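You operate a simulated robot arm through the tools that you are given. There is no shell and no other tool.

You are at the controls of a simulated robot arm. One attempt, no reset.

TASK
Warm the teapot with boiled water, then pour from it into both banded cups.
Fine: pot a third full, blue cup a third to a good half full, then the green till the pot is nearly empty; pot back with its lid on; kettle back on its base; hot things by their handles. Set down upright: white teapot.

It is judged by the outcome, as a careful person would: the job done as asked, and still so three seconds after it is handed in. It fails if anything else is knocked over, pushed out of place, dropped, spilled or broken. A push-on lid holds only when it is set on centred and level and pressed home; a screw cap is set on level and turned clockwise until tight.

THE ROBOT
A 7-joint arm with a three-finger gripper, fixed in place. Base frame: the origin is on the floor under the middle of its stand, x ahead of it, y to its left, z up; the work surface is at about z = 860. Units: mm, degrees, N and s.
It reaches about 1342 mm from its shoulder. Its first joint turns from -166.0 to 166.0 degrees. Payload 2.69 kg.
The TCP is the grasp point between the finger pads, 30 mm short of the fingertips. In the tool frame z runs along the fingers and y along their closing line. The gripper opens to 128 mm; its body begins 117 mm behind the TCP.
Orientation is that of the tool frame in the base frame, as [roll, pitch, yaw] about the fixed x, y, z axes, in that order (R = Rz(yaw) Ry(pitch) Rx(roll)). With the fingers straight down and closing along the base's y, the tool's x points along the base's -x, its y along +y and its z along -z.

THE INTERFACE
- The arm moves only by the tool send_rows. Its argument "series" is a list of rows, each an object of numbers (a shift or turn left out is 0, a gripper value left out holds the last): "x", "y", "z": the shift along the tool's x, y, z in mm; "rx", "ry", "rz": the turn, a rotation vector about the tool's x, y, z in degrees. In form: [{"x": .., "y": .., "z": .., "rx": .., "ry": .., "rz": ..}, ...]. A call has 1 to 20 rows; each row shifts and turns the commanded pose from where the row before left it, along the tool's axes as they then stand. "hand" is the gripper command, from -1 (fully open) to 1 (shut), values between in proportion, set as the call begins (left out, the last holds). Rows are played at 5 a second. More than 50 mm and 8.6 degrees between two rows, or a gripper value outside its range, and nothing of the call is played. A pose out of reach is approached as far as the arm can. The call stops where the force on the tool passes 40 N (or 10 N more than at its start, if that is more) or the arm is blocked; 0.2 s more then pass. The fingers move at their own pace (about 127 mm/s each) and stop on an object; they squeeze with about 25 N. The grip force told is the motor's: it shows also when the fingers shut on nothing. Time passes only in rows, and 0.2 s behind the last, so rows that do not move let the fingers close. It gives the time, the measured TCP pose, the force on the tool (base axes), the opening and the grip force at its end, in the units of the frame above (readings bear some noise), with the torque about the TCP (base axes, N m) and any sound that the robot's microphone picked up.
- Cameras (640 x 400 px; columns grow to the right, rows downward): "scene" is fixed at [411.9, -502.3, 1647.5]; the picture's right is [0.77, -0.64, 0.00], its down [-0.43, -0.51, -0.74] and it looks along [0.48, 0.57, -0.67] (base axes); focal length 290 px, centre (320, 200). "wrist" rides on the gripper at [58, 54, -131] in the tool frame; the picture's right is [-0.68, 0.74, 0.00], its down [-0.62, -0.57, -0.55] and it looks along [-0.40, -0.37, 0.84] (tool axes); focal length 234 px, centre (320, 200). There is no depth. A picture from a camera that has moved, and an enlarged one, comes with that camera's place and axes in the base frame and with its lens. The place of the scene camera against the robot may be out by one fixed shift of up to 25 mm in any direction.
- snapshot(camera): a new picture of that camera. It takes no simulated time.
- raise_lower(by): moves the trunk up (or, below 0, down) by that many mm; the arm rides with it, the base frame stays. It gives what a move gives, with no picture.
- close_up(camera, box): a new picture of the part [left, top, right, bottom] of that camera's present view, enlarged. It takes no simulated time.
- job_done(): hands the job in; it is judged then, once.

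Nothing tells you positions but the pictures and the camera data. Unless the task says otherwise, let go and move clear before handing in.

The tools are called after "Emit:" by a JSON object that holds its "op" and its "data". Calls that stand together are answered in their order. send_rows: Moves the arm, as the interface text tells. Its arguments: {"type":"object","properties":{"series":{"type":"array","items":{"type":"object","properties":{"x":{"type":"number"},"y":{"type":"number"},"z":{"type":"number"},"rx":{"type":"number"},"ry":{"type":"number"},"rz":{"type":"number"}}}},"hand":{"type":"number"}},"required":["series"]} The other tools are called the same way: raise_lower (by) moves the trunk up or down; snapshot (camera) takes a picture; close_up (camera, box) takes an enlarged picture of a part of a camera's view; job_done () hands the job in.

At the start:

```text
time: 0.0
tcp_pos: [664.1, 112.0, 1352.8]
tcp_rot: [180.0, 0.0, -180.0]
wrist_force: [-0.3, -0.1, 1.7]
ft_torque: [0.05, 0.0, 0.01]
opening: 128.1
grasp_force: 0.1
trunk travel left (down, up): [-150.0, 200.0]
```

scene: 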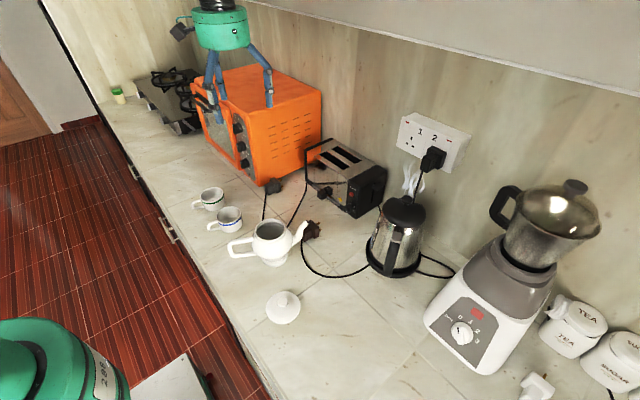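
wrist: 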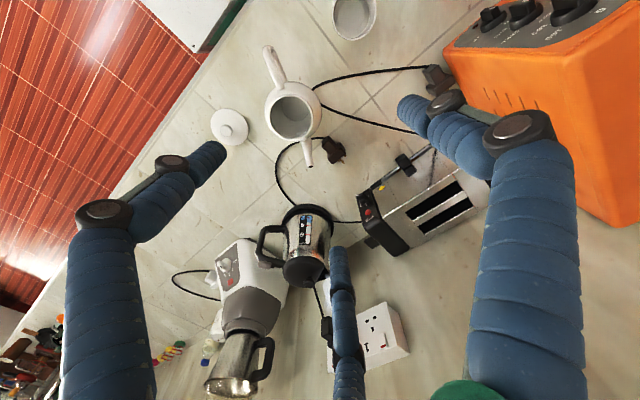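

I see a worktop with a steel kettle (steaming, on its base), a white teapot with its lid off beside it, and two banded cups. I'll look closer before moving.

Emit:
{"op": "close_up", "data": {"camera": "scene", "box": [180, 170, 340, 270]}}

Emit:
{"op": "close_up", "data": {"camera": "scene", "box": [330, 170, 490, 290]}}

Emit:
{"op": "close_up", "data": {"camera": "scene", "box": [220, 210, 340, 330]}}

Emit:
{"op": "close_up", "data": {"camera": "wrist", "box": [200, 0, 440, 150]}}

Emit:
{"op": "close_up", "data": {"camera": "wrist", "box": [200, 150, 440, 300]}}

```text
4.00 times, centred on (260, 220) of scene
camera zoom: at [411.9, -502.3, 1647.5], right [0.77, -0.64, 0.0], down [-0.43, -0.51, -0.74], along [0.48, 0.57, -0.67], focal length 1159 px, centre (560, 120)
```

zoom: 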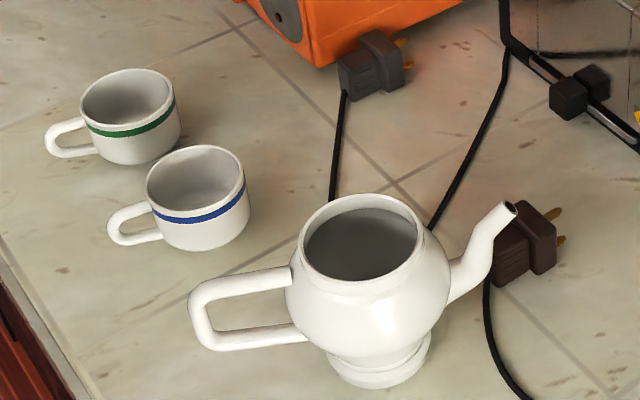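

```text
3.33 times, centred on (410, 230) of scene
camera zoom: at [411.9, -502.3, 1647.5], right [0.77, -0.64, 0.0], down [-0.43, -0.51, -0.74], along [0.48, 0.57, -0.67], focal length 966 px, centre (20, 100)
```

zoom: 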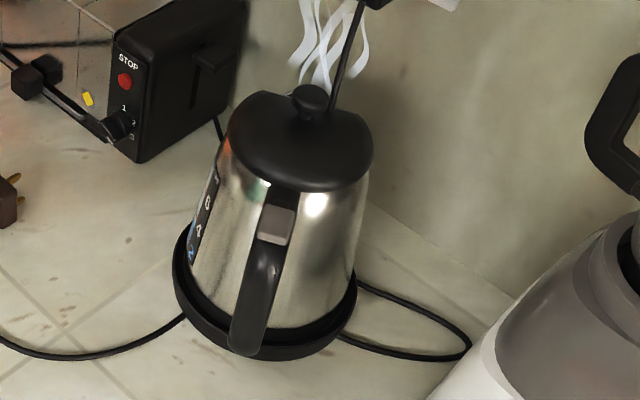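

```text
3.33 times, centred on (280, 270) of scene
camera zoom: at [411.9, -502.3, 1647.5], right [0.77, -0.64, 0.0], down [-0.43, -0.51, -0.74], along [0.48, 0.57, -0.67], focal length 966 px, centre (453, -33)
```

zoom: 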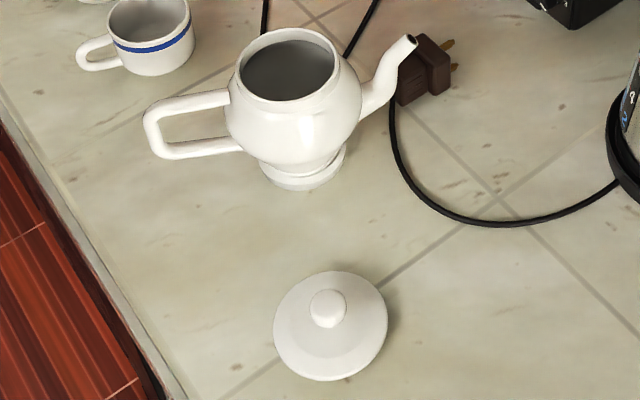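

```text
2.67 times, centred on (320, 75) of wrist
camera zoom: at [605.1, 166.2, 1482.2], right [0.68, 0.74, 0.0], down [0.62, -0.57, 0.55], along [0.4, -0.37, -0.84], focal length 624 px, centre (320, 533)
```

zoom: 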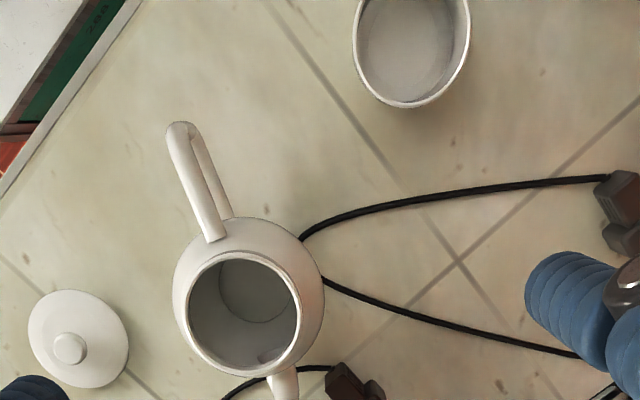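

```text
2.67 times, centred on (320, 225) of wrist
camera zoom: at [605.1, 166.2, 1482.2], right [0.68, 0.74, 0.0], down [0.62, -0.57, 0.55], along [0.4, -0.37, -0.84], focal length 624 px, centre (320, 133)
```

zoom: 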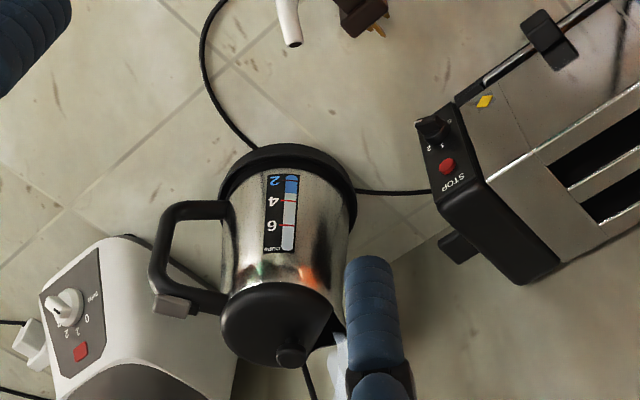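

The kettle is steaming on its base at the back near the wall, the pot's handle faces the robot, and the lid lies to the right of the pot. First I'll shut the hand in the air to learn how the fingers meet.

Emit:
{"op": "send_rows", "data": {"series": [{}, {}, {}, {}, {}, {}], "hand": 1}}

Emit:
{"op": "snapshot", "data": {"camera": "wrist"}}

Emit:
{"op": "close_up", "data": {"camera": "scene", "box": [150, 0, 310, 110]}}

```text
time: 1.4
tcp_pos: [664.1, 113.2, 1351.6]
tcp_rot: [-180.0, 0.0, 179.9]
wrist_force: [-1.0, 0.0, 0.2]
ft_torque: [0.0, -0.02, -0.03]
opening: 2.3
grasp_force: 25.4
trunk travel left (down, up): [-150.0, 200.0]
```

```text
taken
camera wrist: at [605.2, 166.2, 1482.2], right [0.68, 0.74, 0.0], down [0.62, -0.57, 0.55], along [0.4, -0.37, -0.84], focal length 234 px, centre (320, 200)
```

wrist: 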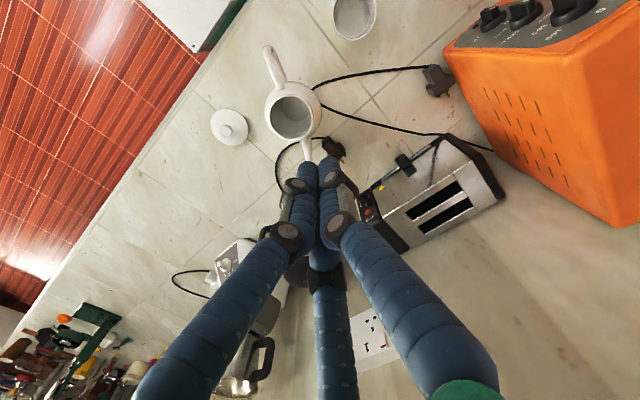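

```text
3.64 times, centred on (230, 55) of scene
camera zoom: at [411.9, -502.3, 1647.5], right [0.77, -0.64, 0.0], down [-0.43, -0.51, -0.74], along [0.48, 0.57, -0.67], focal length 1054 px, centre (647, 727)
```

zoom: 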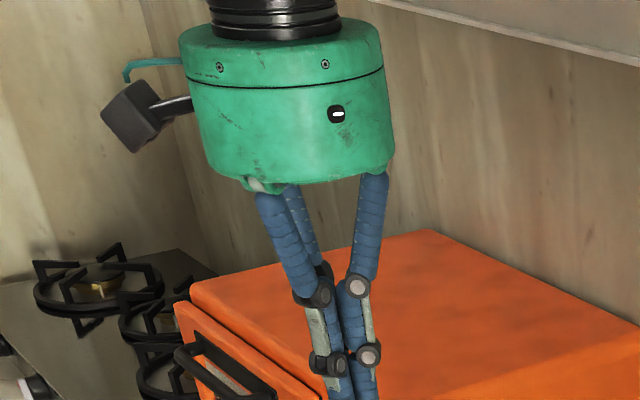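

The fingers converge radially to one point (thumb on +y, two on -y), so partial closing makes them slim. I'll open and move down over the pot for a good look, then gather a second viewpoint for triangulation.

Emit:
{"op": "send_rows", "data": {"series": [{"x": 28.4, "y": 10, "z": 36.6}, {"x": 28.4, "y": 10, "z": 36.6}, {"x": 28.4, "y": 10, "z": 36.6}, {"x": 28.4, "y": 10, "z": 36.6}, {"x": 28.4, "y": 10, "z": 36.6}, {}], "hand": -1}}

Emit:
{"op": "snapshot", "data": {"camera": "wrist"}}

Emit:
{"op": "close_up", "data": {"camera": "wrist", "box": [200, 80, 440, 230]}}

Emit:
{"op": "snapshot", "data": {"camera": "scene"}}

```text
time: 2.8
tcp_pos: [521.9, 159.9, 1166.7]
tcp_rot: [-180.0, 0.0, -180.0]
wrist_force: [-0.1, -0.2, 0.3]
ft_torque: [-0.03, 0.0, -0.02]
opening: 127.9
grasp_force: 0.1
trunk travel left (down, up): [-150.0, 200.0]
```

```text
taken
camera wrist: at [463.1, 214.3, 1296.8], right [0.68, 0.74, 0.0], down [0.62, -0.57, 0.55], along [0.4, -0.37, -0.84], focal length 234 px, centre (320, 200)
```

wrist: 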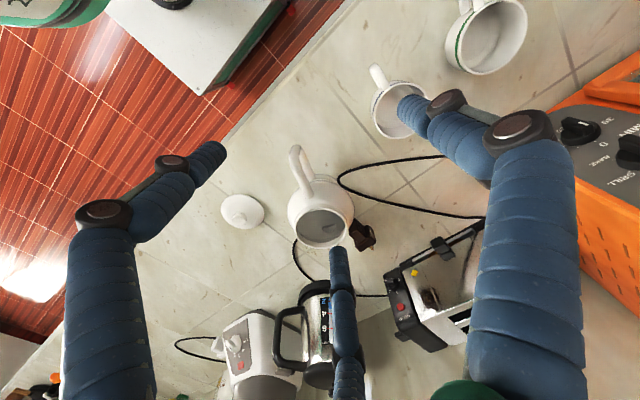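

```text
2.67 times, centred on (320, 155) of wrist
camera zoom: at [463.1, 214.3, 1296.8], right [0.68, 0.74, 0.0], down [0.62, -0.57, 0.55], along [0.4, -0.37, -0.84], focal length 624 px, centre (320, 320)
```

zoom: 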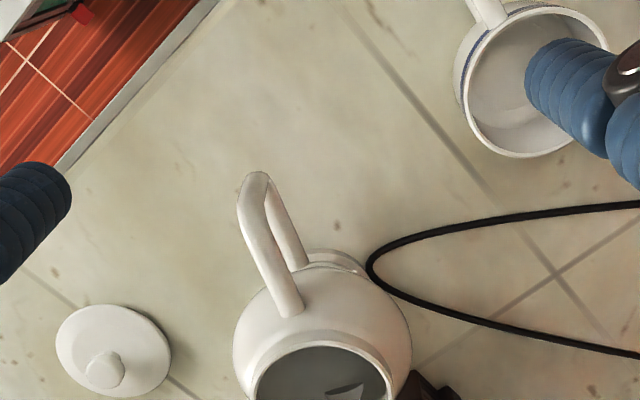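

```text
taken
```

scene: 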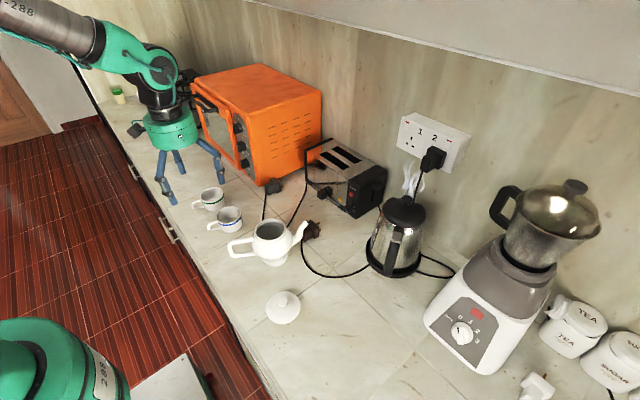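

Triangulating from two wrist views, the pot axis is about (653, 44) with its rim at z≈990. Its handle end is near (535, 100), the spout tip near (757, -3), the blue cup near (607, 250) and the green cup near (603, 387). Next I'll look at the kettle.

Emit:
{"op": "send_rows", "data": {"series": [{"x": -37.25, "y": -31, "z": -5}, {"x": -37.25, "y": -31, "z": -5}, {"x": -37.25, "y": -31, "z": -5}, {"x": -37.25, "y": -31, "z": -5}, {"x": -37.25, "y": -31, "z": -5}, {"x": -37.25, "y": -31, "z": -5}, {"x": -37.25, "y": -31, "z": -5}, {"x": -37.25, "y": -31, "z": -5}, {}]}}

Emit:
{"op": "snapshot", "data": {"camera": "wrist"}}

Emit:
{"op": "close_up", "data": {"camera": "wrist", "box": [220, 120, 420, 260]}}

```text
time: 4.8
tcp_pos: [818.6, -87.9, 1208.3]
tcp_rot: [-180.0, -0.1, -180.0]
wrist_force: [1.2, -0.9, -1.5]
ft_torque: [0.04, 0.03, 0.04]
opening: 128.0
grasp_force: 0.0
trunk travel left (down, up): [-150.0, 200.0]
```

```text
taken
camera wrist: at [760.0, -34.8, 1338.1], right [0.68, 0.74, 0.0], down [0.62, -0.57, 0.55], along [0.4, -0.37, -0.84], focal length 234 px, centre (320, 200)
```

wrist: 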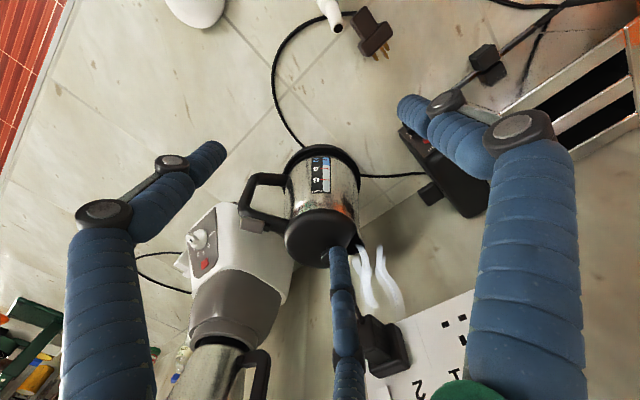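

```text
2.86 times, centred on (320, 190) of wrist
camera zoom: at [760.0, -34.8, 1338.1], right [0.68, 0.74, 0.0], down [0.62, -0.57, 0.55], along [0.4, -0.37, -0.84], focal length 669 px, centre (320, 229)
```

zoom: 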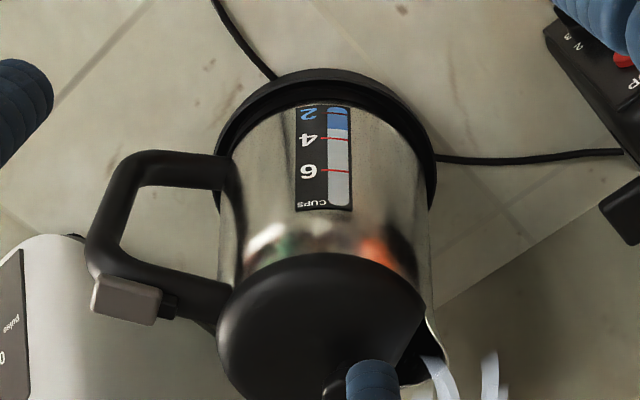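

The kettle axis is about (946, -206) with its lid top at z≈1060. The handle bar is vertical at about (834, -263), z 940–1040, and points back toward the robot. The spout is on the far side and the gauge reads about 3.5 cups. I'll turn the hand to approach the handle nearly horizontally.

Emit:
{"op": "send_rows", "data": {"series": [{"rz": -6.9}, {"rz": -6.9}, {"rz": -6.9}, {"rz": -6.9}, {"ry": -8.3}, {"ry": -8.3}, {"ry": -8.3}, {"ry": -8.3}, {"ry": -8.3}, {"ry": -8.3}, {"ry": -8.3}, {"ry": -8.3}, {"ry": -8.6}, {}]}}

Emit:
{"op": "snapshot", "data": {"camera": "wrist"}}

Emit:
{"op": "snapshot", "data": {"camera": "scene"}}

```text
time: 7.8
tcp_pos: [820.3, -86.3, 1210.9]
tcp_rot: [-179.9, 75.0, -152.3]
wrist_force: [-0.1, -0.2, -0.6]
ft_torque: [0.02, 0.01, 0.03]
opening: 128.0
grasp_force: 0.1
trunk travel left (down, up): [-150.0, 200.0]
```

```text
taken
camera wrist: at [668.9, -104.3, 1186.5], right [-0.19, 0.73, 0.65], down [-0.07, -0.67, 0.74], along [0.98, 0.09, 0.18], focal length 234 px, centre (320, 200)
```

wrist: 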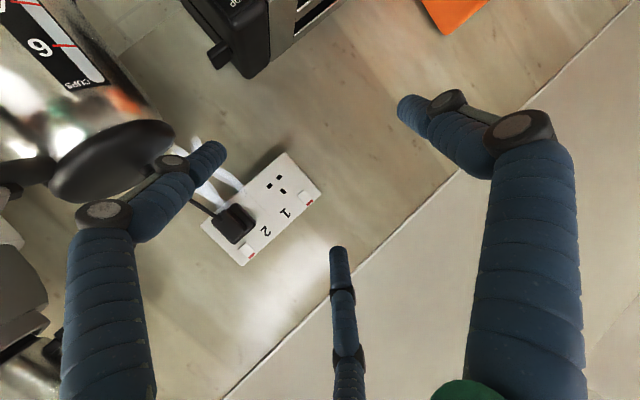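

```text
taken
```

scene: 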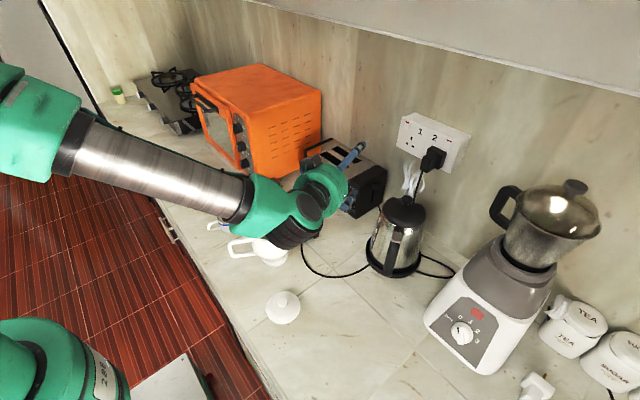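

The arm takes this orientation well. Next I'll move to the pre-grasp point about 140 mm short of the handle, with the fingers partly closed.

Emit:
{"op": "send_rows", "data": {"series": [{"x": 29.6, "y": -20.45, "z": -18.6}, {"x": 29.6, "y": -20.45, "z": -18.6}, {"x": 29.6, "y": -20.45, "z": -18.6}, {"x": 29.6, "y": -20.45, "z": -18.6}, {"x": 29.6, "y": -20.45, "z": -18.6}, {"x": 29.6, "y": -20.45, "z": -18.6}, {"x": 29.6, "y": -20.45, "z": -18.6}, {"x": 29.6, "y": -20.45, "z": -18.6}, {}], "hand": -0.45}}

Emit:
{"op": "snapshot", "data": {"camera": "wrist"}}

Emit:
{"op": "snapshot", "data": {"camera": "scene"}}

```text
time: 9.8
tcp_pos: [715.3, -324.8, 1017.7]
tcp_rot: [179.9, 74.9, -152.5]
wrist_force: [1.0, 0.4, -1.3]
ft_torque: [0.03, -0.02, 0.08]
opening: 92.6
grasp_force: 0.1
trunk travel left (down, up): [-150.0, 200.0]
```

```text
taken
camera wrist: at [564.0, -343.8, 994.7], right [-0.19, 0.73, 0.65], down [-0.07, -0.67, 0.74], along [0.98, 0.09, 0.17], focal length 234 px, centre (320, 200)
```

wrist: 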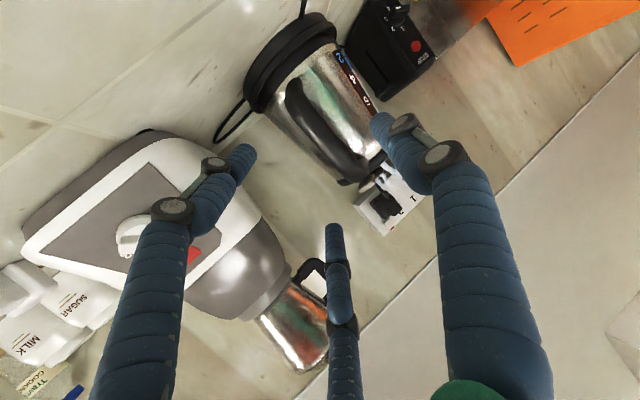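

```text
taken
```

scene: 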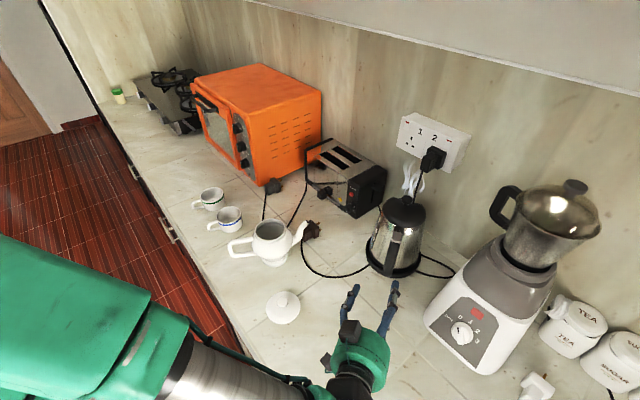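

Emit:
{"op": "close_up", "data": {"camera": "wrist", "box": [230, 10, 430, 210]}}

Emit:
{"op": "close_up", "data": {"camera": "scene", "box": [310, 180, 450, 400]}}

```text
2.00 times, centred on (330, 110) of wrist
camera zoom: at [564.0, -343.8, 994.7], right [-0.19, 0.73, 0.65], down [-0.07, -0.67, 0.74], along [0.98, 0.09, 0.17], focal length 468 px, centre (300, 380)
```

zoom: 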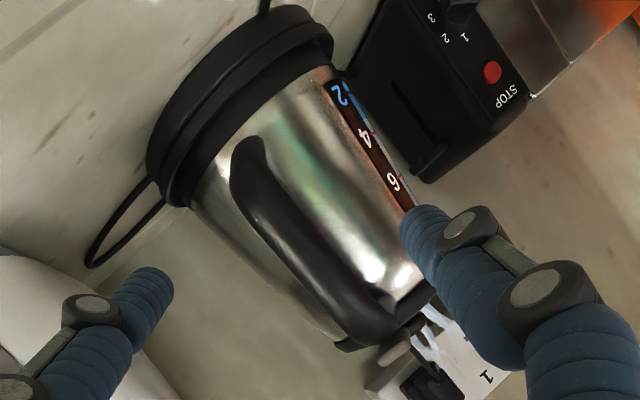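

```text
1.82 times, centred on (380, 290) of scene
camera zoom: at [411.9, -502.3, 1647.5], right [0.77, -0.64, 0.0], down [-0.43, -0.51, -0.74], along [0.48, 0.57, -0.67], focal length 527 px, centre (211, 36)
```

zoom: 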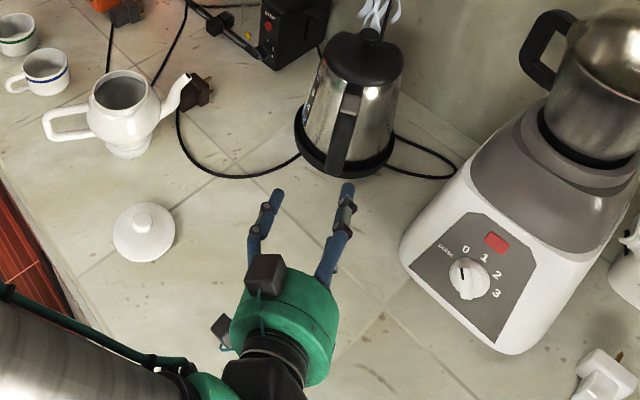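

The bar computes to about (834, -263), running z 930–1043, and the hand is lined up with it. I'll advance in two stages, stopping short to check first.

Emit:
{"op": "send_rows", "data": {"series": [{"x": -2, "z": 30}, {"x": -2, "z": 30}, {"x": -2, "z": 30}, {}]}}

Emit:
{"op": "snapshot", "data": {"camera": "wrist"}}

Emit:
{"op": "close_up", "data": {"camera": "scene", "box": [330, 180, 470, 330]}}

```text
time: 10.8
tcp_pos: [795.9, -283.1, 1000.3]
tcp_rot: [180.0, 75.0, -152.4]
wrist_force: [0.7, -0.3, -0.3]
ft_torque: [0.02, -0.05, 0.01]
opening: 92.6
grasp_force: 0.0
trunk travel left (down, up): [-150.0, 200.0]
```

```text
taken
camera wrist: at [644.3, -300.6, 978.0], right [-0.19, 0.73, 0.65], down [-0.07, -0.67, 0.74], along [0.98, 0.09, 0.17], focal length 234 px, centre (320, 200)
```

wrist: 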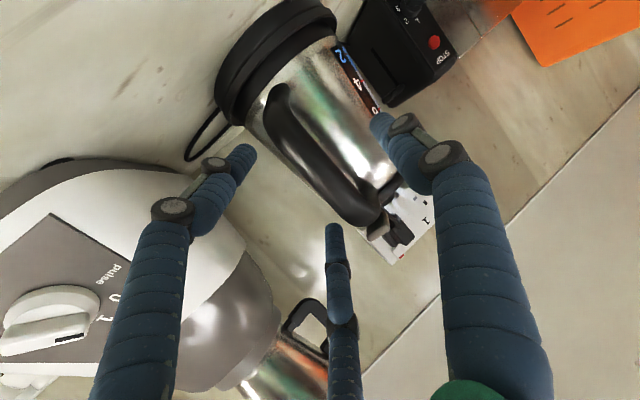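

```text
2.67 times, centred on (400, 255) of scene
camera zoom: at [411.9, -502.3, 1647.5], right [0.77, -0.64, 0.0], down [-0.43, -0.51, -0.74], along [0.48, 0.57, -0.67], focal length 773 px, centre (107, 53)
```

zoom: 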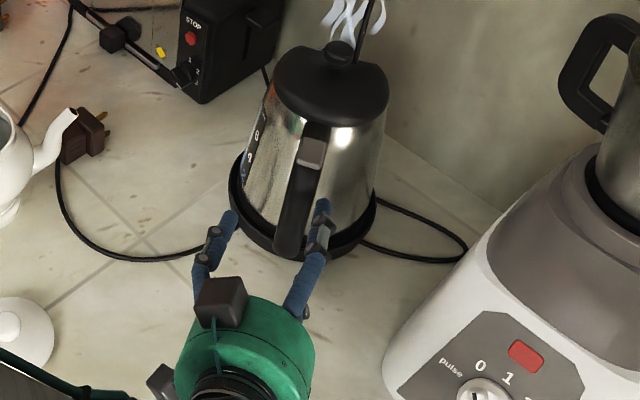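

Emit:
{"op": "close_up", "data": {"camera": "wrist", "box": [220, 60, 420, 260]}}

```text
2.00 times, centred on (320, 160) of wrist
camera zoom: at [644.3, -300.6, 978.0], right [-0.19, 0.73, 0.65], down [-0.07, -0.67, 0.74], along [0.98, 0.09, 0.17], focal length 468 px, centre (320, 280)
```

zoom: 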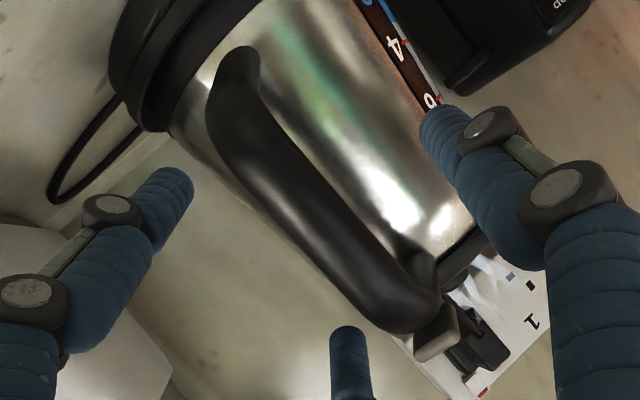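

The bar centreline reads (834, -266) in this view, so I'll make a tiny correction, move in and close on the handle.

Emit:
{"op": "send_rows", "data": {"series": [{"x": 0.5, "y": -1.2, "z": 15}, {"x": 0.5, "y": -1.2, "z": 15}, {"z": 14}, {}]}}

Emit:
{"op": "snapshot", "data": {"camera": "wrist"}}

Emit:
{"op": "close_up", "data": {"camera": "scene", "box": [330, 180, 470, 330]}}

```text
time: 11.8
tcp_pos: [832.8, -265.5, 987.4]
tcp_rot: [180.0, 75.0, -152.4]
wrist_force: [0.0, -0.6, 0.7]
ft_torque: [0.0, -0.02, 0.04]
opening: 92.7
grasp_force: 0.1
trunk travel left (down, up): [-150.0, 200.0]
```

```text
taken
camera wrist: at [681.6, -283.5, 964.8], right [-0.19, 0.73, 0.65], down [-0.07, -0.67, 0.74], along [0.98, 0.09, 0.17], focal length 234 px, centre (320, 200)
```

wrist: 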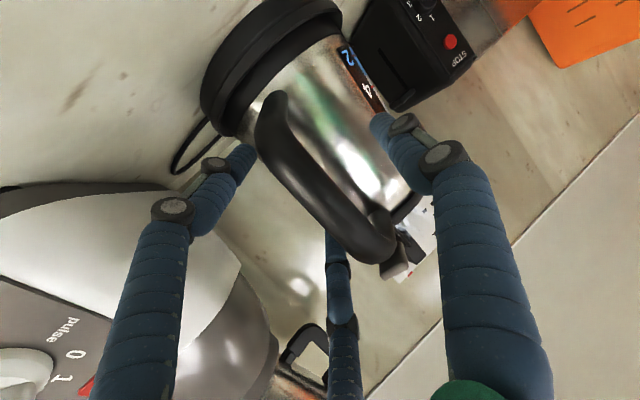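

```text
2.67 times, centred on (400, 255) of scene
camera zoom: at [411.9, -502.3, 1647.5], right [0.77, -0.64, 0.0], down [-0.43, -0.51, -0.74], along [0.48, 0.57, -0.67], focal length 773 px, centre (107, 53)
```

zoom: 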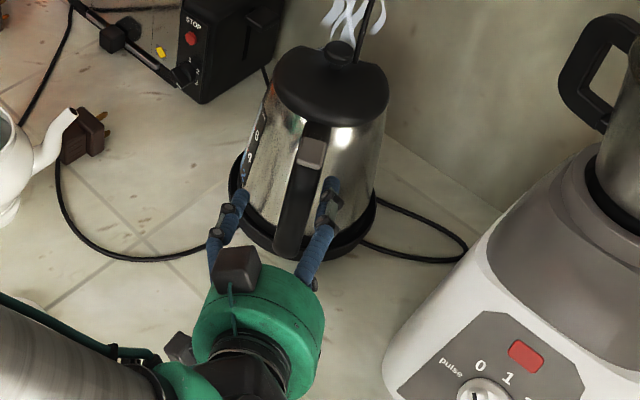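

The fingers straddle the bar with clearance on both sides, so I'll close on it.

Emit:
{"op": "send_rows", "data": {"series": [{}, {}, {}, {}, {}], "hand": 1}}

Emit:
{"op": "snapshot", "data": {"camera": "wrist"}}

Emit:
{"op": "close_up", "data": {"camera": "scene", "box": [330, 180, 470, 330]}}

```text
time: 13.0
tcp_pos: [832.2, -267.0, 988.0]
tcp_rot: [179.8, 75.0, -152.7]
wrist_force: [-1.6, -7.2, -0.1]
ft_torque: [-0.71, 0.22, -0.66]
opening: 40.2
grasp_force: 26.0
trunk travel left (down, up): [-150.0, 200.0]
```

```text
taken
camera wrist: at [681.2, -283.9, 964.4], right [-0.19, 0.73, 0.65], down [-0.07, -0.67, 0.74], along [0.98, 0.09, 0.17], focal length 234 px, centre (320, 200)
```

wrist: 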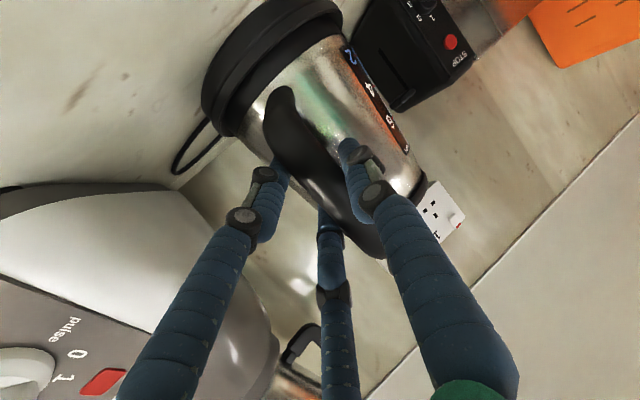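

```text
2.67 times, centred on (400, 255) of scene
camera zoom: at [411.9, -502.3, 1647.5], right [0.77, -0.64, 0.0], down [-0.43, -0.51, -0.74], along [0.48, 0.57, -0.67], focal length 773 px, centre (107, 53)
```

zoom: 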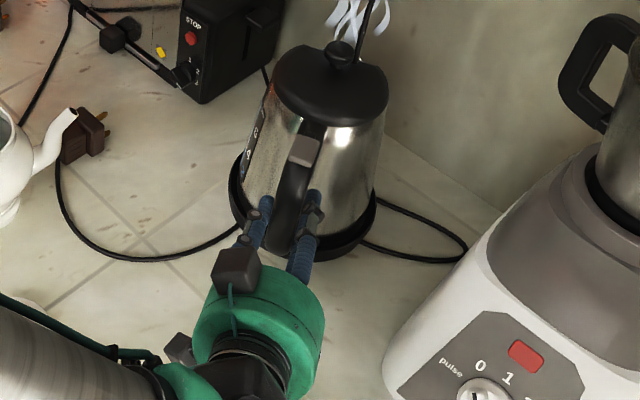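

The grip holds at 40 mm opening with a small side load of about 7 N. I'll relax that with a small sideways shift before lifting.

Emit:
{"op": "send_rows", "data": {"series": [{"y": -1.5, "z": -0.5}, {"y": -1.5, "z": -0.5}, {}, {}]}}

```text
time: 14.0
tcp_pos: [833.3, -268.9, 986.2]
tcp_rot: [180.0, 75.0, -152.5]
wrist_force: [4.6, 3.1, -0.2]
ft_torque: [-0.22, 0.03, -0.21]
opening: 40.1
grasp_force: 25.3
trunk travel left (down, up): [-150.0, 200.0]
```

Side load gone. Now a slow 15 mm lift to see the weight and whether the kettle stays level in the grip.

Emit:
{"op": "send_rows", "data": {"series": [{"x": -2.9, "z": 0.2}, {"x": -2.9, "z": -0.8}, {"x": -2.9, "z": -0.8}, {"x": -2.9, "z": -0.8}, {"x": -2.9, "z": -0.8}, {}, {}]}}

Emit:
{"op": "snapshot", "data": {"camera": "wrist"}}

Emit:
{"op": "close_up", "data": {"camera": "scene", "box": [330, 180, 470, 330]}}

```text
time: 15.6
tcp_pos: [832.9, -268.0, 1003.4]
tcp_rot: [179.8, 75.0, -152.5]
wrist_force: [0.2, 0.1, -11.6]
ft_torque: [-0.36, 0.55, -0.01]
opening: 39.9
grasp_force: 25.3
trunk travel left (down, up): [-150.0, 200.0]
```

```text
taken
camera wrist: at [681.1, -286.6, 981.0], right [-0.19, 0.73, 0.65], down [-0.07, -0.67, 0.74], along [0.98, 0.09, 0.17], focal length 234 px, centre (320, 200)
```

wrist: 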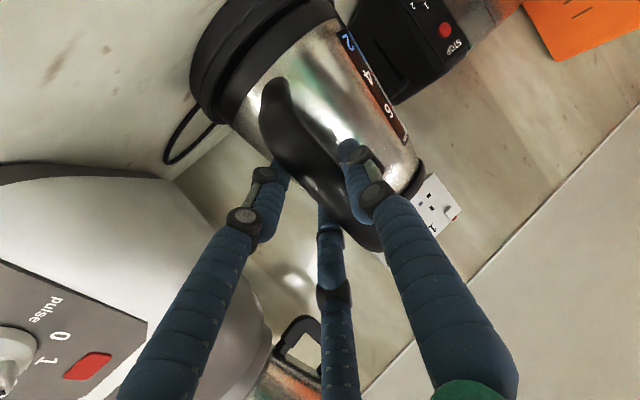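

```text
2.67 times, centred on (400, 255) of scene
camera zoom: at [411.9, -502.3, 1647.5], right [0.77, -0.64, 0.0], down [-0.43, -0.51, -0.74], along [0.48, 0.57, -0.67], focal length 773 px, centre (107, 53)
```

zoom: 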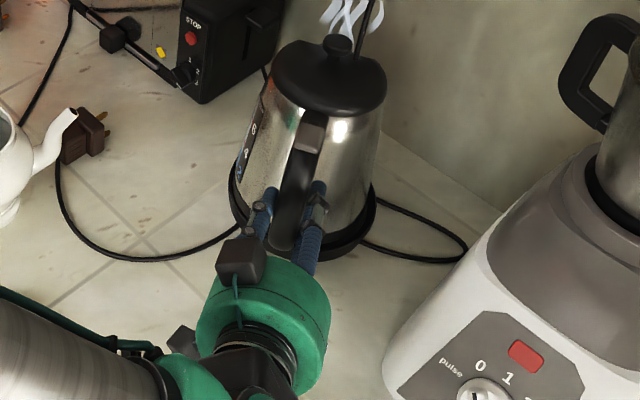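

Weight reads ~11.6 N but the torque is low, so the far edge may still touch the base. I'll lift further in small steps.

Emit:
{"op": "send_rows", "data": {"series": [{"x": -4.8, "z": -1.3}, {"x": -4.8, "z": -1.3}, {"x": -4.8, "z": -1.3}, {"x": -4.8, "z": -1.3}, {"x": -4.8, "z": -1.3}, {"x": -4.8, "z": -1.3}, {}, {}]}}

Emit:
{"op": "snapshot", "data": {"camera": "wrist"}}

Emit:
{"op": "close_up", "data": {"camera": "scene", "box": [330, 160, 470, 310]}}

```text
time: 17.4
tcp_pos: [832.8, -268.9, 1032.2]
tcp_rot: [179.9, 75.0, -152.4]
wrist_force: [1.5, 0.0, -9.6]
ft_torque: [-0.18, 0.14, -0.02]
opening: 40.3
grasp_force: 24.8
trunk travel left (down, up): [-150.0, 200.0]
```

```text
taken
camera wrist: at [682.0, -288.1, 1009.9], right [-0.19, 0.73, 0.65], down [-0.07, -0.67, 0.74], along [0.98, 0.09, 0.17], focal length 234 px, centre (320, 200)
```

wrist: 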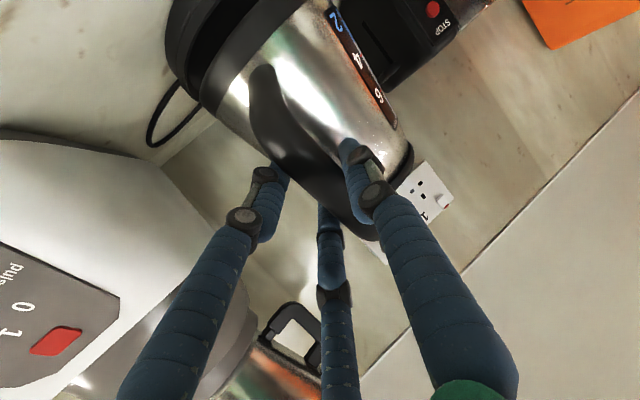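

```text
2.67 times, centred on (400, 235) of scene
camera zoom: at [411.9, -502.3, 1647.5], right [0.77, -0.64, 0.0], down [-0.43, -0.51, -0.74], along [0.48, 0.57, -0.67], focal length 773 px, centre (107, 107)
```

zoom: 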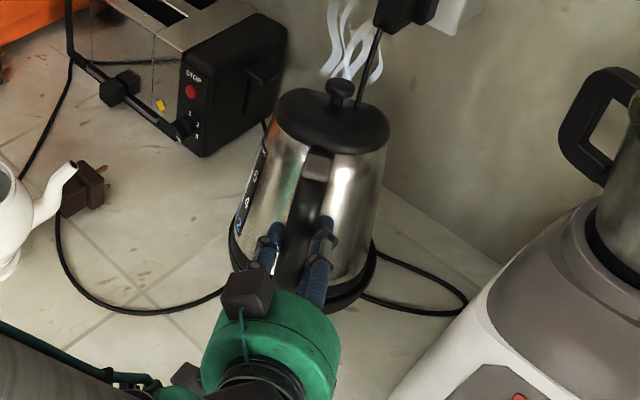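

Emit:
{"op": "close_up", "data": {"camera": "scene", "box": [360, 180, 440, 290]}}

Emit:
{"op": "close_up", "data": {"camera": "wrist", "box": [130, 0, 430, 260]}}

```text
3.64 times, centred on (400, 235) of scene
camera zoom: at [411.9, -502.3, 1647.5], right [0.77, -0.64, 0.0], down [-0.43, -0.51, -0.74], along [0.48, 0.57, -0.67], focal length 1054 px, centre (29, 73)
```

zoom: 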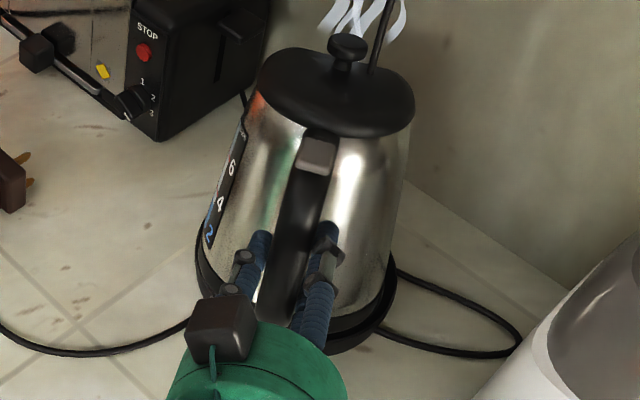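

```text
1.54 times, centred on (280, 130) of wrist
camera zoom: at [682.0, -288.1, 1009.9], right [-0.19, 0.73, 0.65], down [-0.07, -0.67, 0.74], along [0.98, 0.09, 0.17], focal length 360 px, centre (382, 308)
```

zoom: 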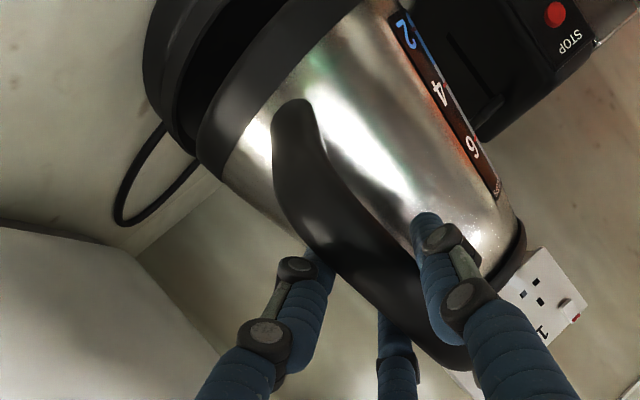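

The kettle weighs about 19 N and pivots in a simple side pinch, because friction alone can't hold the moment. I'll set it back down the way it came and re-grip with a finger hooked through the handle loop under the top arm and another bracing the bar from outside.

Emit:
{"op": "send_rows", "data": {"series": [{"x": 4.25, "z": 1.15}, {"x": 4.25, "z": 1.15}, {"x": 4.25, "z": 1.15}, {"x": 4.25, "z": 1.15}, {"x": 4.25, "z": 1.15}, {"x": 4.25, "z": 1.15}, {"x": 4.25, "z": 1.15}, {"x": 4.25, "z": 1.15}, {"x": 4.25, "z": 1.15}, {"x": 3.4, "z": 0.9}, {}, {}]}}

Emit:
{"op": "snapshot", "data": {"camera": "wrist"}}

Emit:
{"op": "close_up", "data": {"camera": "scene", "box": [360, 180, 440, 290]}}

```text
time: 20.0
tcp_pos: [830.8, -270.7, 993.3]
tcp_rot: [-179.8, 75.1, -152.2]
wrist_force: [-1.3, -11.5, 20.8]
ft_torque: [1.08, 0.16, -0.08]
opening: 41.2
grasp_force: 25.0
trunk travel left (down, up): [-150.0, 200.0]
```

```text
taken
camera wrist: at [680.4, -288.6, 969.6], right [-0.19, 0.73, 0.65], down [-0.07, -0.67, 0.74], along [0.98, 0.09, 0.18], focal length 234 px, centre (320, 200)
```

wrist: 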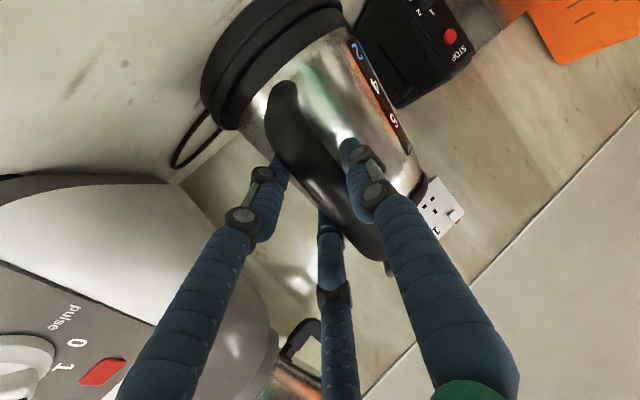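

```text
3.64 times, centred on (400, 235) of scene
camera zoom: at [411.9, -502.3, 1647.5], right [0.77, -0.64, 0.0], down [-0.43, -0.51, -0.74], along [0.48, 0.57, -0.67], focal length 1054 px, centre (29, 73)
```

zoom: 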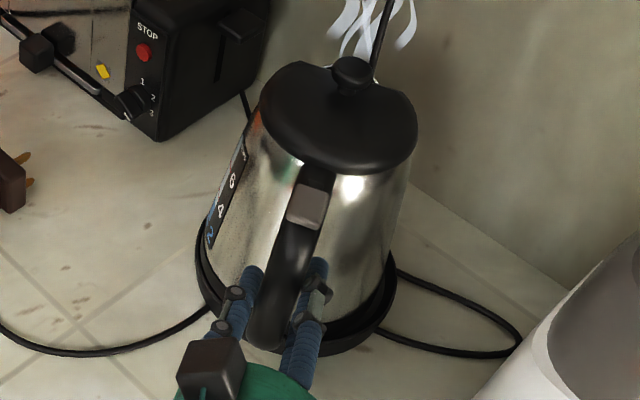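

Emit:
{"op": "send_rows", "data": {"series": [{"x": -2.4, "y": -1, "z": -0.7}, {"x": -2.0, "y": -1, "z": -0.5}, {}, {}]}}

```text
time: 21.0
tcp_pos: [831.6, -269.6, 993.2]
tcp_rot: [179.5, 75.0, -152.8]
wrist_force: [-3.2, 3.1, -2.4]
ft_torque: [0.43, 0.82, 0.22]
opening: 40.6
grasp_force: 25.4
trunk travel left (down, up): [-150.0, 200.0]
```

The kettle is seated and the load is near zero. Now I'll swing it on its base about 17° while pinched, so the hook grip can later come in clear of the pot.

Emit:
{"op": "send_rows", "data": {"series": [{"rx": -2.8, "rz": -0.75, "y": -6.5, "z": 0.16}, {"rx": -2.8, "rz": -0.75, "y": -6.5, "z": 0.16}, {"rx": -2.8, "rz": -0.75, "y": -6.5, "z": 0.16}, {}]}}

Emit:
{"op": "snapshot", "data": {"camera": "wrist"}}

Emit:
{"op": "close_up", "data": {"camera": "scene", "box": [330, 180, 490, 330]}}

```text
time: 22.0
tcp_pos: [844.0, -287.8, 994.5]
tcp_rot: [179.9, 74.9, -143.8]
wrist_force: [3.5, 0.7, -10.0]
ft_torque: [-0.4, 0.44, -0.11]
opening: 39.4
grasp_force: 25.1
trunk travel left (down, up): [-150.0, 200.0]
```

```text
taken
camera wrist: at [696.9, -328.5, 972.1], right [-0.29, 0.7, 0.65], down [0.04, -0.68, 0.74], along [0.95, 0.24, 0.17], focal length 234 px, centre (320, 200)
```

wrist: 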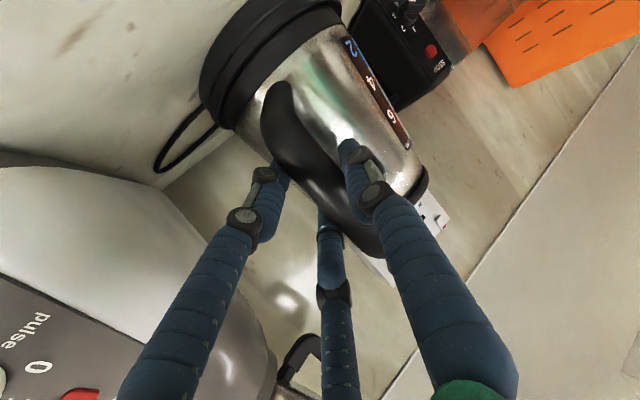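

```text
2.67 times, centred on (410, 255) of scene
camera zoom: at [411.9, -502.3, 1647.5], right [0.77, -0.64, 0.0], down [-0.43, -0.51, -0.74], along [0.48, 0.57, -0.67], focal length 773 px, centre (80, 53)
```

zoom: 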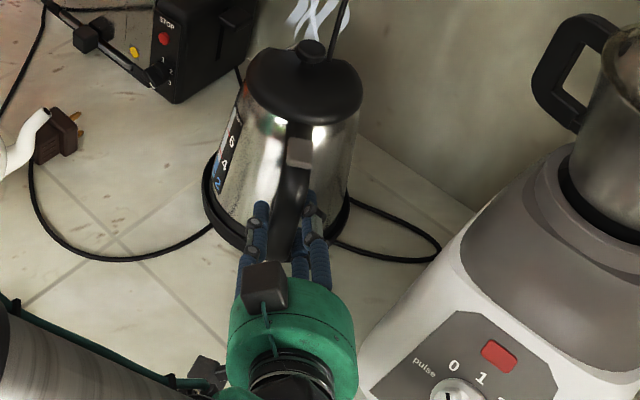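

The kettle turns smoothly with the hand; one more set of the same steps.

Emit:
{"op": "send_rows", "data": {"series": [{"rx": -2.8, "rz": -0.75, "y": -6.5, "z": 0.35, "x": 0.7}, {"rx": -2.8, "rz": -0.75, "y": -6.5, "z": 0.35, "x": 0.7}, {"rx": -2.8, "rz": -0.75, "y": -6.5, "z": 0.35, "x": 0.7}, {}]}}

Emit:
{"op": "snapshot", "data": {"camera": "wrist"}}

Emit:
{"op": "close_up", "data": {"camera": "scene", "box": [330, 180, 490, 330]}}

```text
time: 23.0
tcp_pos: [856.2, -303.4, 994.2]
tcp_rot: [-179.9, 75.1, -134.9]
wrist_force: [8.9, 5.8, 0.3]
ft_torque: [0.71, -0.29, -0.26]
opening: 39.4
grasp_force: 25.2
trunk travel left (down, up): [-150.0, 200.0]
```

```text
taken
camera wrist: at [716.7, -364.6, 970.8], right [-0.4, 0.64, 0.65], down [0.14, -0.66, 0.74], along [0.91, 0.38, 0.17], focal length 234 px, centre (320, 200)
```

wrist: 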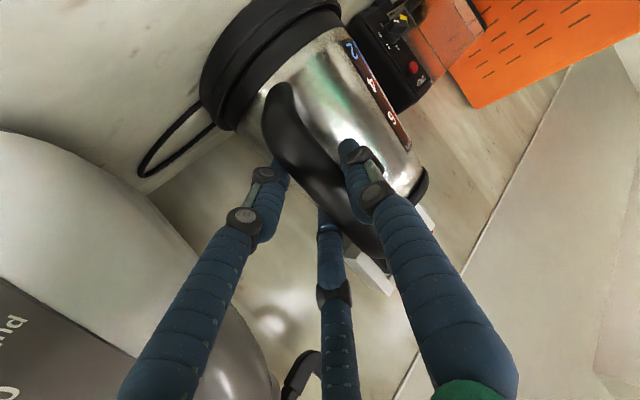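

```text
2.67 times, centred on (410, 255) of scene
camera zoom: at [411.9, -502.3, 1647.5], right [0.77, -0.64, 0.0], down [-0.43, -0.51, -0.74], along [0.48, 0.57, -0.67], focal length 773 px, centre (80, 53)
```

zoom: 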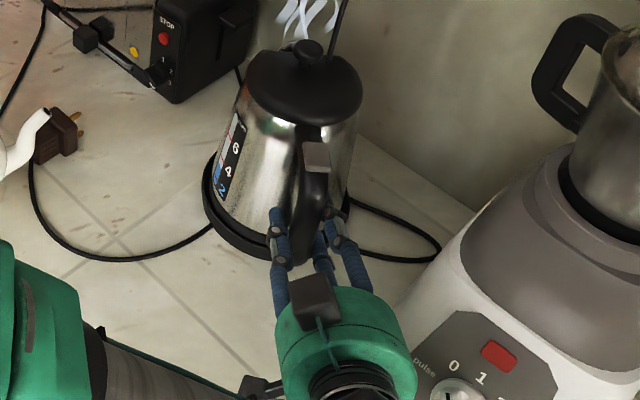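

Handle now at azimuth ~226°. I'll release, back straight out and look at the handle again.

Emit:
{"op": "send_rows", "data": {"series": [{}, {}, {}, {"z": -20}, {"z": -40}, {"z": -45}, {"z": -45}, {}], "hand": -0.6}}

Emit:
{"op": "snapshot", "data": {"camera": "wrist"}}

Emit:
{"op": "close_up", "data": {"camera": "scene", "box": [330, 180, 490, 330]}}

```text
time: 24.8
tcp_pos: [753.3, -405.8, 1034.7]
tcp_rot: [180.0, 75.0, -135.1]
wrist_force: [0.1, 0.0, 0.0]
ft_torque: [-0.01, 0.02, 0.03]
opening: 102.2
grasp_force: 0.2
trunk travel left (down, up): [-150.0, 200.0]
```

```text
taken
camera wrist: at [615.1, -467.9, 1011.8], right [-0.4, 0.64, 0.65], down [0.14, -0.66, 0.74], along [0.91, 0.38, 0.17], focal length 234 px, centre (320, 200)
```

wrist: 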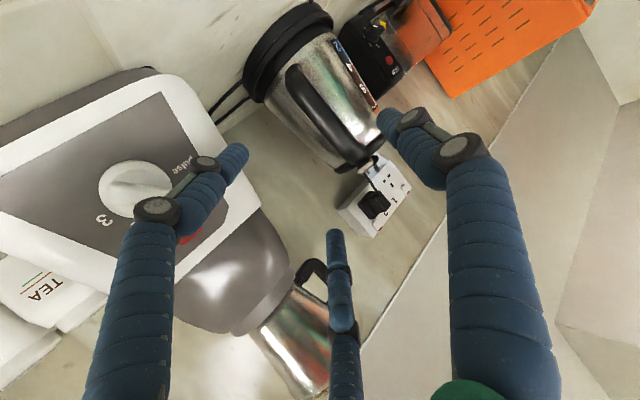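

```text
2.67 times, centred on (410, 255) of scene
camera zoom: at [411.9, -502.3, 1647.5], right [0.77, -0.64, 0.0], down [-0.43, -0.51, -0.74], along [0.48, 0.57, -0.67], focal length 773 px, centre (80, 53)
```

zoom: 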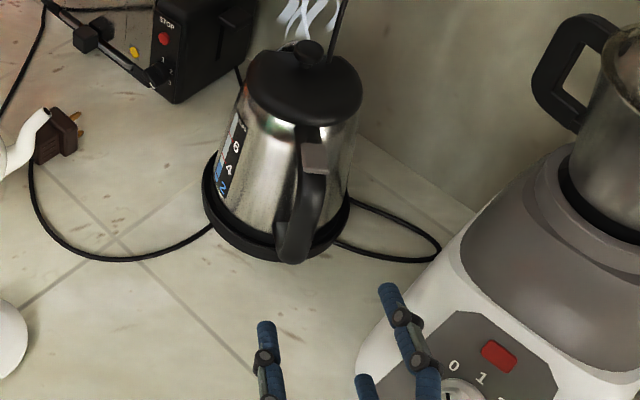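

The kettle is upright on its base and released. I'll now turn the hand to point across the handle (from its left side, slanted 15° down), rolled so the thumb can go through the loop under the top arm.

Emit:
{"op": "send_rows", "data": {"series": [{"rx": 7.815, "rz": 2.095}, {"rx": 7.815, "rz": 2.095}, {"rx": 7.815, "rz": 2.095}, {"rx": 7.815, "rz": 2.095}, {"rx": 7.815, "rz": 2.095}, {"rx": 7.815, "rz": 2.095}, {"rx": 7.815, "rz": 2.095}, {"rx": 7.815, "rz": 2.095}, {"rx": 7.815, "rz": 2.095}, {"rx": 7.815, "rz": 2.095}, {"rx": 7.815, "rz": 2.095}, {"rz": 6.9}, {"rz": 6.9}, {"rz": 6.9}, {"rz": 6.9}, {}]}}

Emit:
{"op": "snapshot", "data": {"camera": "wrist"}}

Emit:
{"op": "snapshot", "data": {"camera": "scene"}}

```text
time: 28.2
tcp_pos: [753.3, -406.1, 1032.1]
tcp_rot: [120.0, 58.8, 93.8]
wrist_force: [0.0, 0.7, -0.4]
ft_torque: [0.02, -0.01, 0.0]
opening: 102.4
grasp_force: 0.1
out of reach, approached as far as the arm can: row 9, 10, 11
trunk travel left (down, up): [-150.0, 200.0]
```

```text
taken
camera wrist: at [658.1, -285.3, 1039.9], right [0.35, 0.22, 0.91], down [-0.72, -0.55, 0.41], along [0.59, -0.8, -0.04], focal length 234 px, centre (320, 200)
```

wrist: 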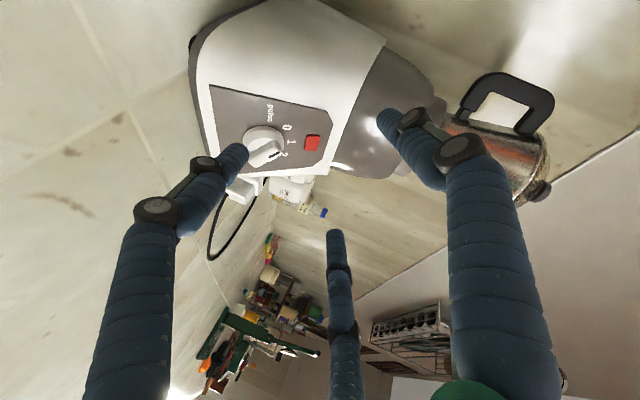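

```text
taken
```

scene: 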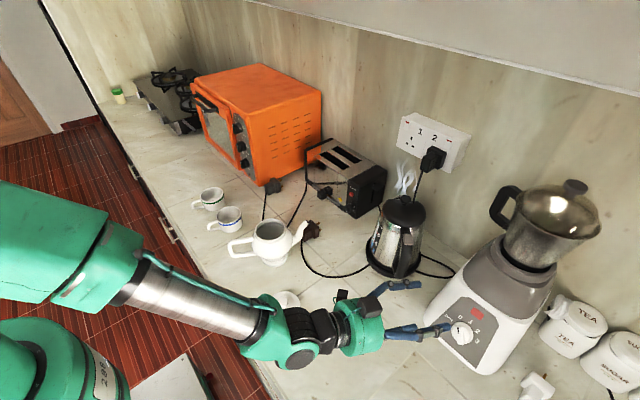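

Emit:
{"op": "send_rows", "data": {"series": [{"rx": 6.84, "ry": -3.59, "rz": 2.07}, {"rx": 6.84, "ry": -3.59, "rz": 2.07}, {}]}}

```text
time: 29.0
tcp_pos: [753.2, -405.6, 1033.1]
tcp_rot: [120.2, 58.9, 93.9]
wrist_force: [0.0, 0.3, 0.1]
ft_torque: [0.01, 0.01, 0.01]
opening: 102.5
grasp_force: 0.0
out of reach, approached as far as the arm can: row 1, 2
trunk travel left (down, up): [-150.0, 200.0]
```

The wrist hits a limit in this roll. The three fingers are symmetric, so I'll try rolling the hand by -120° (thumb low) and see whether the turn can then continue.

Emit:
{"op": "send_rows", "data": {"series": [{"rz": -8.5}, {"rz": -8.5}, {"rz": -8.5}, {"rz": -8.5}, {"rz": -8.5}, {"rz": -8.5}, {"rz": -8.5}, {"rz": -8.5}, {"rz": -8.5}, {"rz": -8.5}, {"rz": -8.5}, {"rz": -8.5}, {"rz": -8.5}, {"rz": -8.5}, {}]}}

```text
time: 32.2
tcp_pos: [830.1, -584.4, 1248.0]
tcp_rot: [-109.6, 2.6, -108.6]
wrist_force: [-1.1, -0.4, -0.1]
ft_torque: [-0.01, 0.0, -0.02]
opening: 102.5
grasp_force: 0.0
out of reach, approached as far as the arm can: row 4, 5, 6, 7, 8, 9, 10, 11, 12, 13, 14
trunk travel left (down, up): [-150.0, 200.0]
```

That pushed the arm into an odd pose; I must check nothing was touched.

Emit:
{"op": "snapshot", "data": {"camera": "scene"}}

Emit:
{"op": "snapshot", "data": {"camera": "wrist"}}

```text
taken
```

scene: 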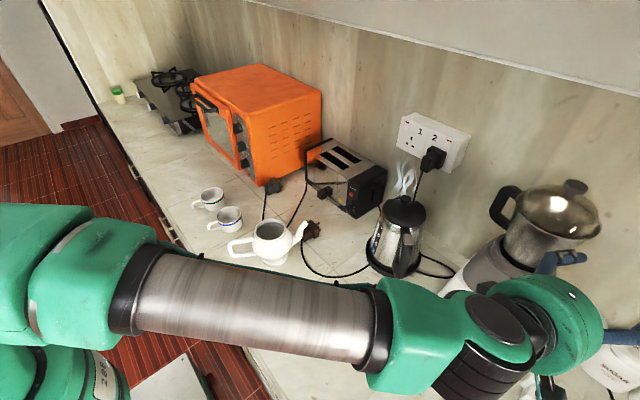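

```text
taken
camera wrist: at [677.2, -594.8, 1238.5], right [-0.01, 0.75, -0.66], down [-0.12, 0.66, 0.74], along [0.99, 0.09, 0.08], focal length 234 px, centre (320, 200)
```

wrist: 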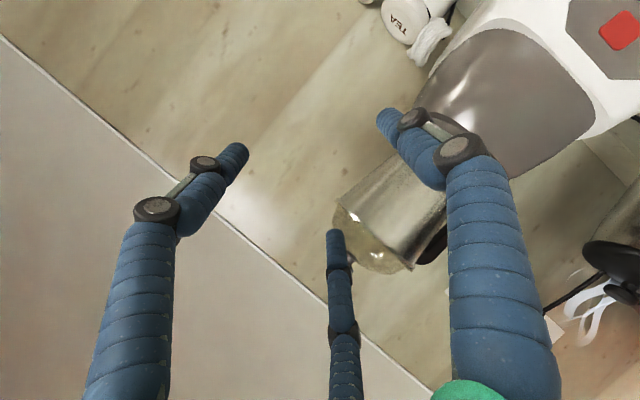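

Nothing was disturbed, and the hand is hovering above the blender. I'll retreat along the tool's own axis in a small test step.

Emit:
{"op": "send_rows", "data": {"series": [{"z": -20}, {}]}}

```text
time: 32.8
tcp_pos: [820.9, -585.5, 1266.8]
tcp_rot: [-109.0, 2.4, -108.6]
wrist_force: [-0.2, -0.2, 1.1]
ft_torque: [0.0, 0.03, -0.03]
opening: 102.4
grasp_force: 0.1
out of reach, approached as far as the arm can: row 1
trunk travel left (down, up): [-150.0, 200.0]
```

Emit:
{"op": "send_rows", "data": {"series": [{"x": -0.9, "y": -18.8, "z": -6.7}, {"x": -0.9, "y": -18.8, "z": -6.7}, {"x": -0.9, "y": -18.8, "z": -6.7}, {}]}}

Emit:
{"op": "snapshot", "data": {"camera": "scene"}}

```text
time: 33.8
tcp_pos: [820.7, -586.4, 1325.9]
tcp_rot: [-108.1, 2.2, -108.5]
wrist_force: [-0.3, 0.8, 0.4]
ft_torque: [0.0, 0.0, -0.03]
opening: 102.5
grasp_force: 0.0
trunk travel left (down, up): [-150.0, 200.0]
```

```text
taken
```

scene: 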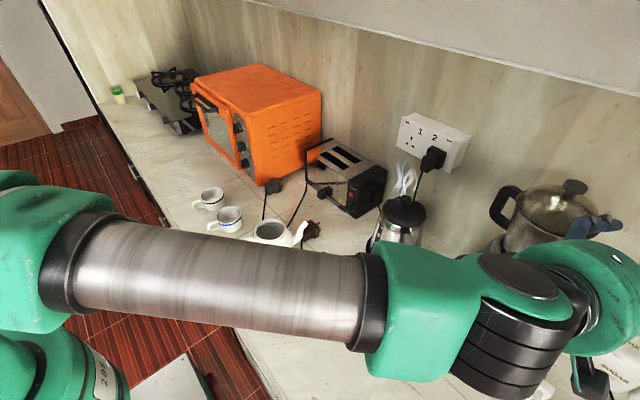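

I'm clear of the blender now. I'll carefully undo the roll here in free air, a few rows at a time, to return to the natural wrist branch.

Emit:
{"op": "send_rows", "data": {"series": [{"rz": 8.5}, {"rz": 8.5}, {"rz": 8.5}, {}]}}

```text
time: 34.8
tcp_pos: [821.0, -586.0, 1326.2]
tcp_rot: [-110.2, 26.3, -117.0]
wrist_force: [-0.3, -0.3, 0.8]
ft_torque: [-0.01, 0.04, -0.02]
opening: 102.6
grasp_force: 0.0
trunk travel left (down, up): [-150.0, 200.0]
```

Emit:
{"op": "send_rows", "data": {"series": [{"rz": 8.5}, {"rz": 8.5}, {"rz": 8.5}, {"rz": 8.5}, {}]}}

```text
time: 36.0
tcp_pos: [821.6, -585.9, 1326.3]
tcp_rot: [-124.6, 57.0, -137.8]
wrist_force: [-0.4, -0.6, -0.5]
ft_torque: [-0.01, 0.02, 0.03]
opening: 102.4
grasp_force: 0.0
trunk travel left (down, up): [-150.0, 200.0]
```

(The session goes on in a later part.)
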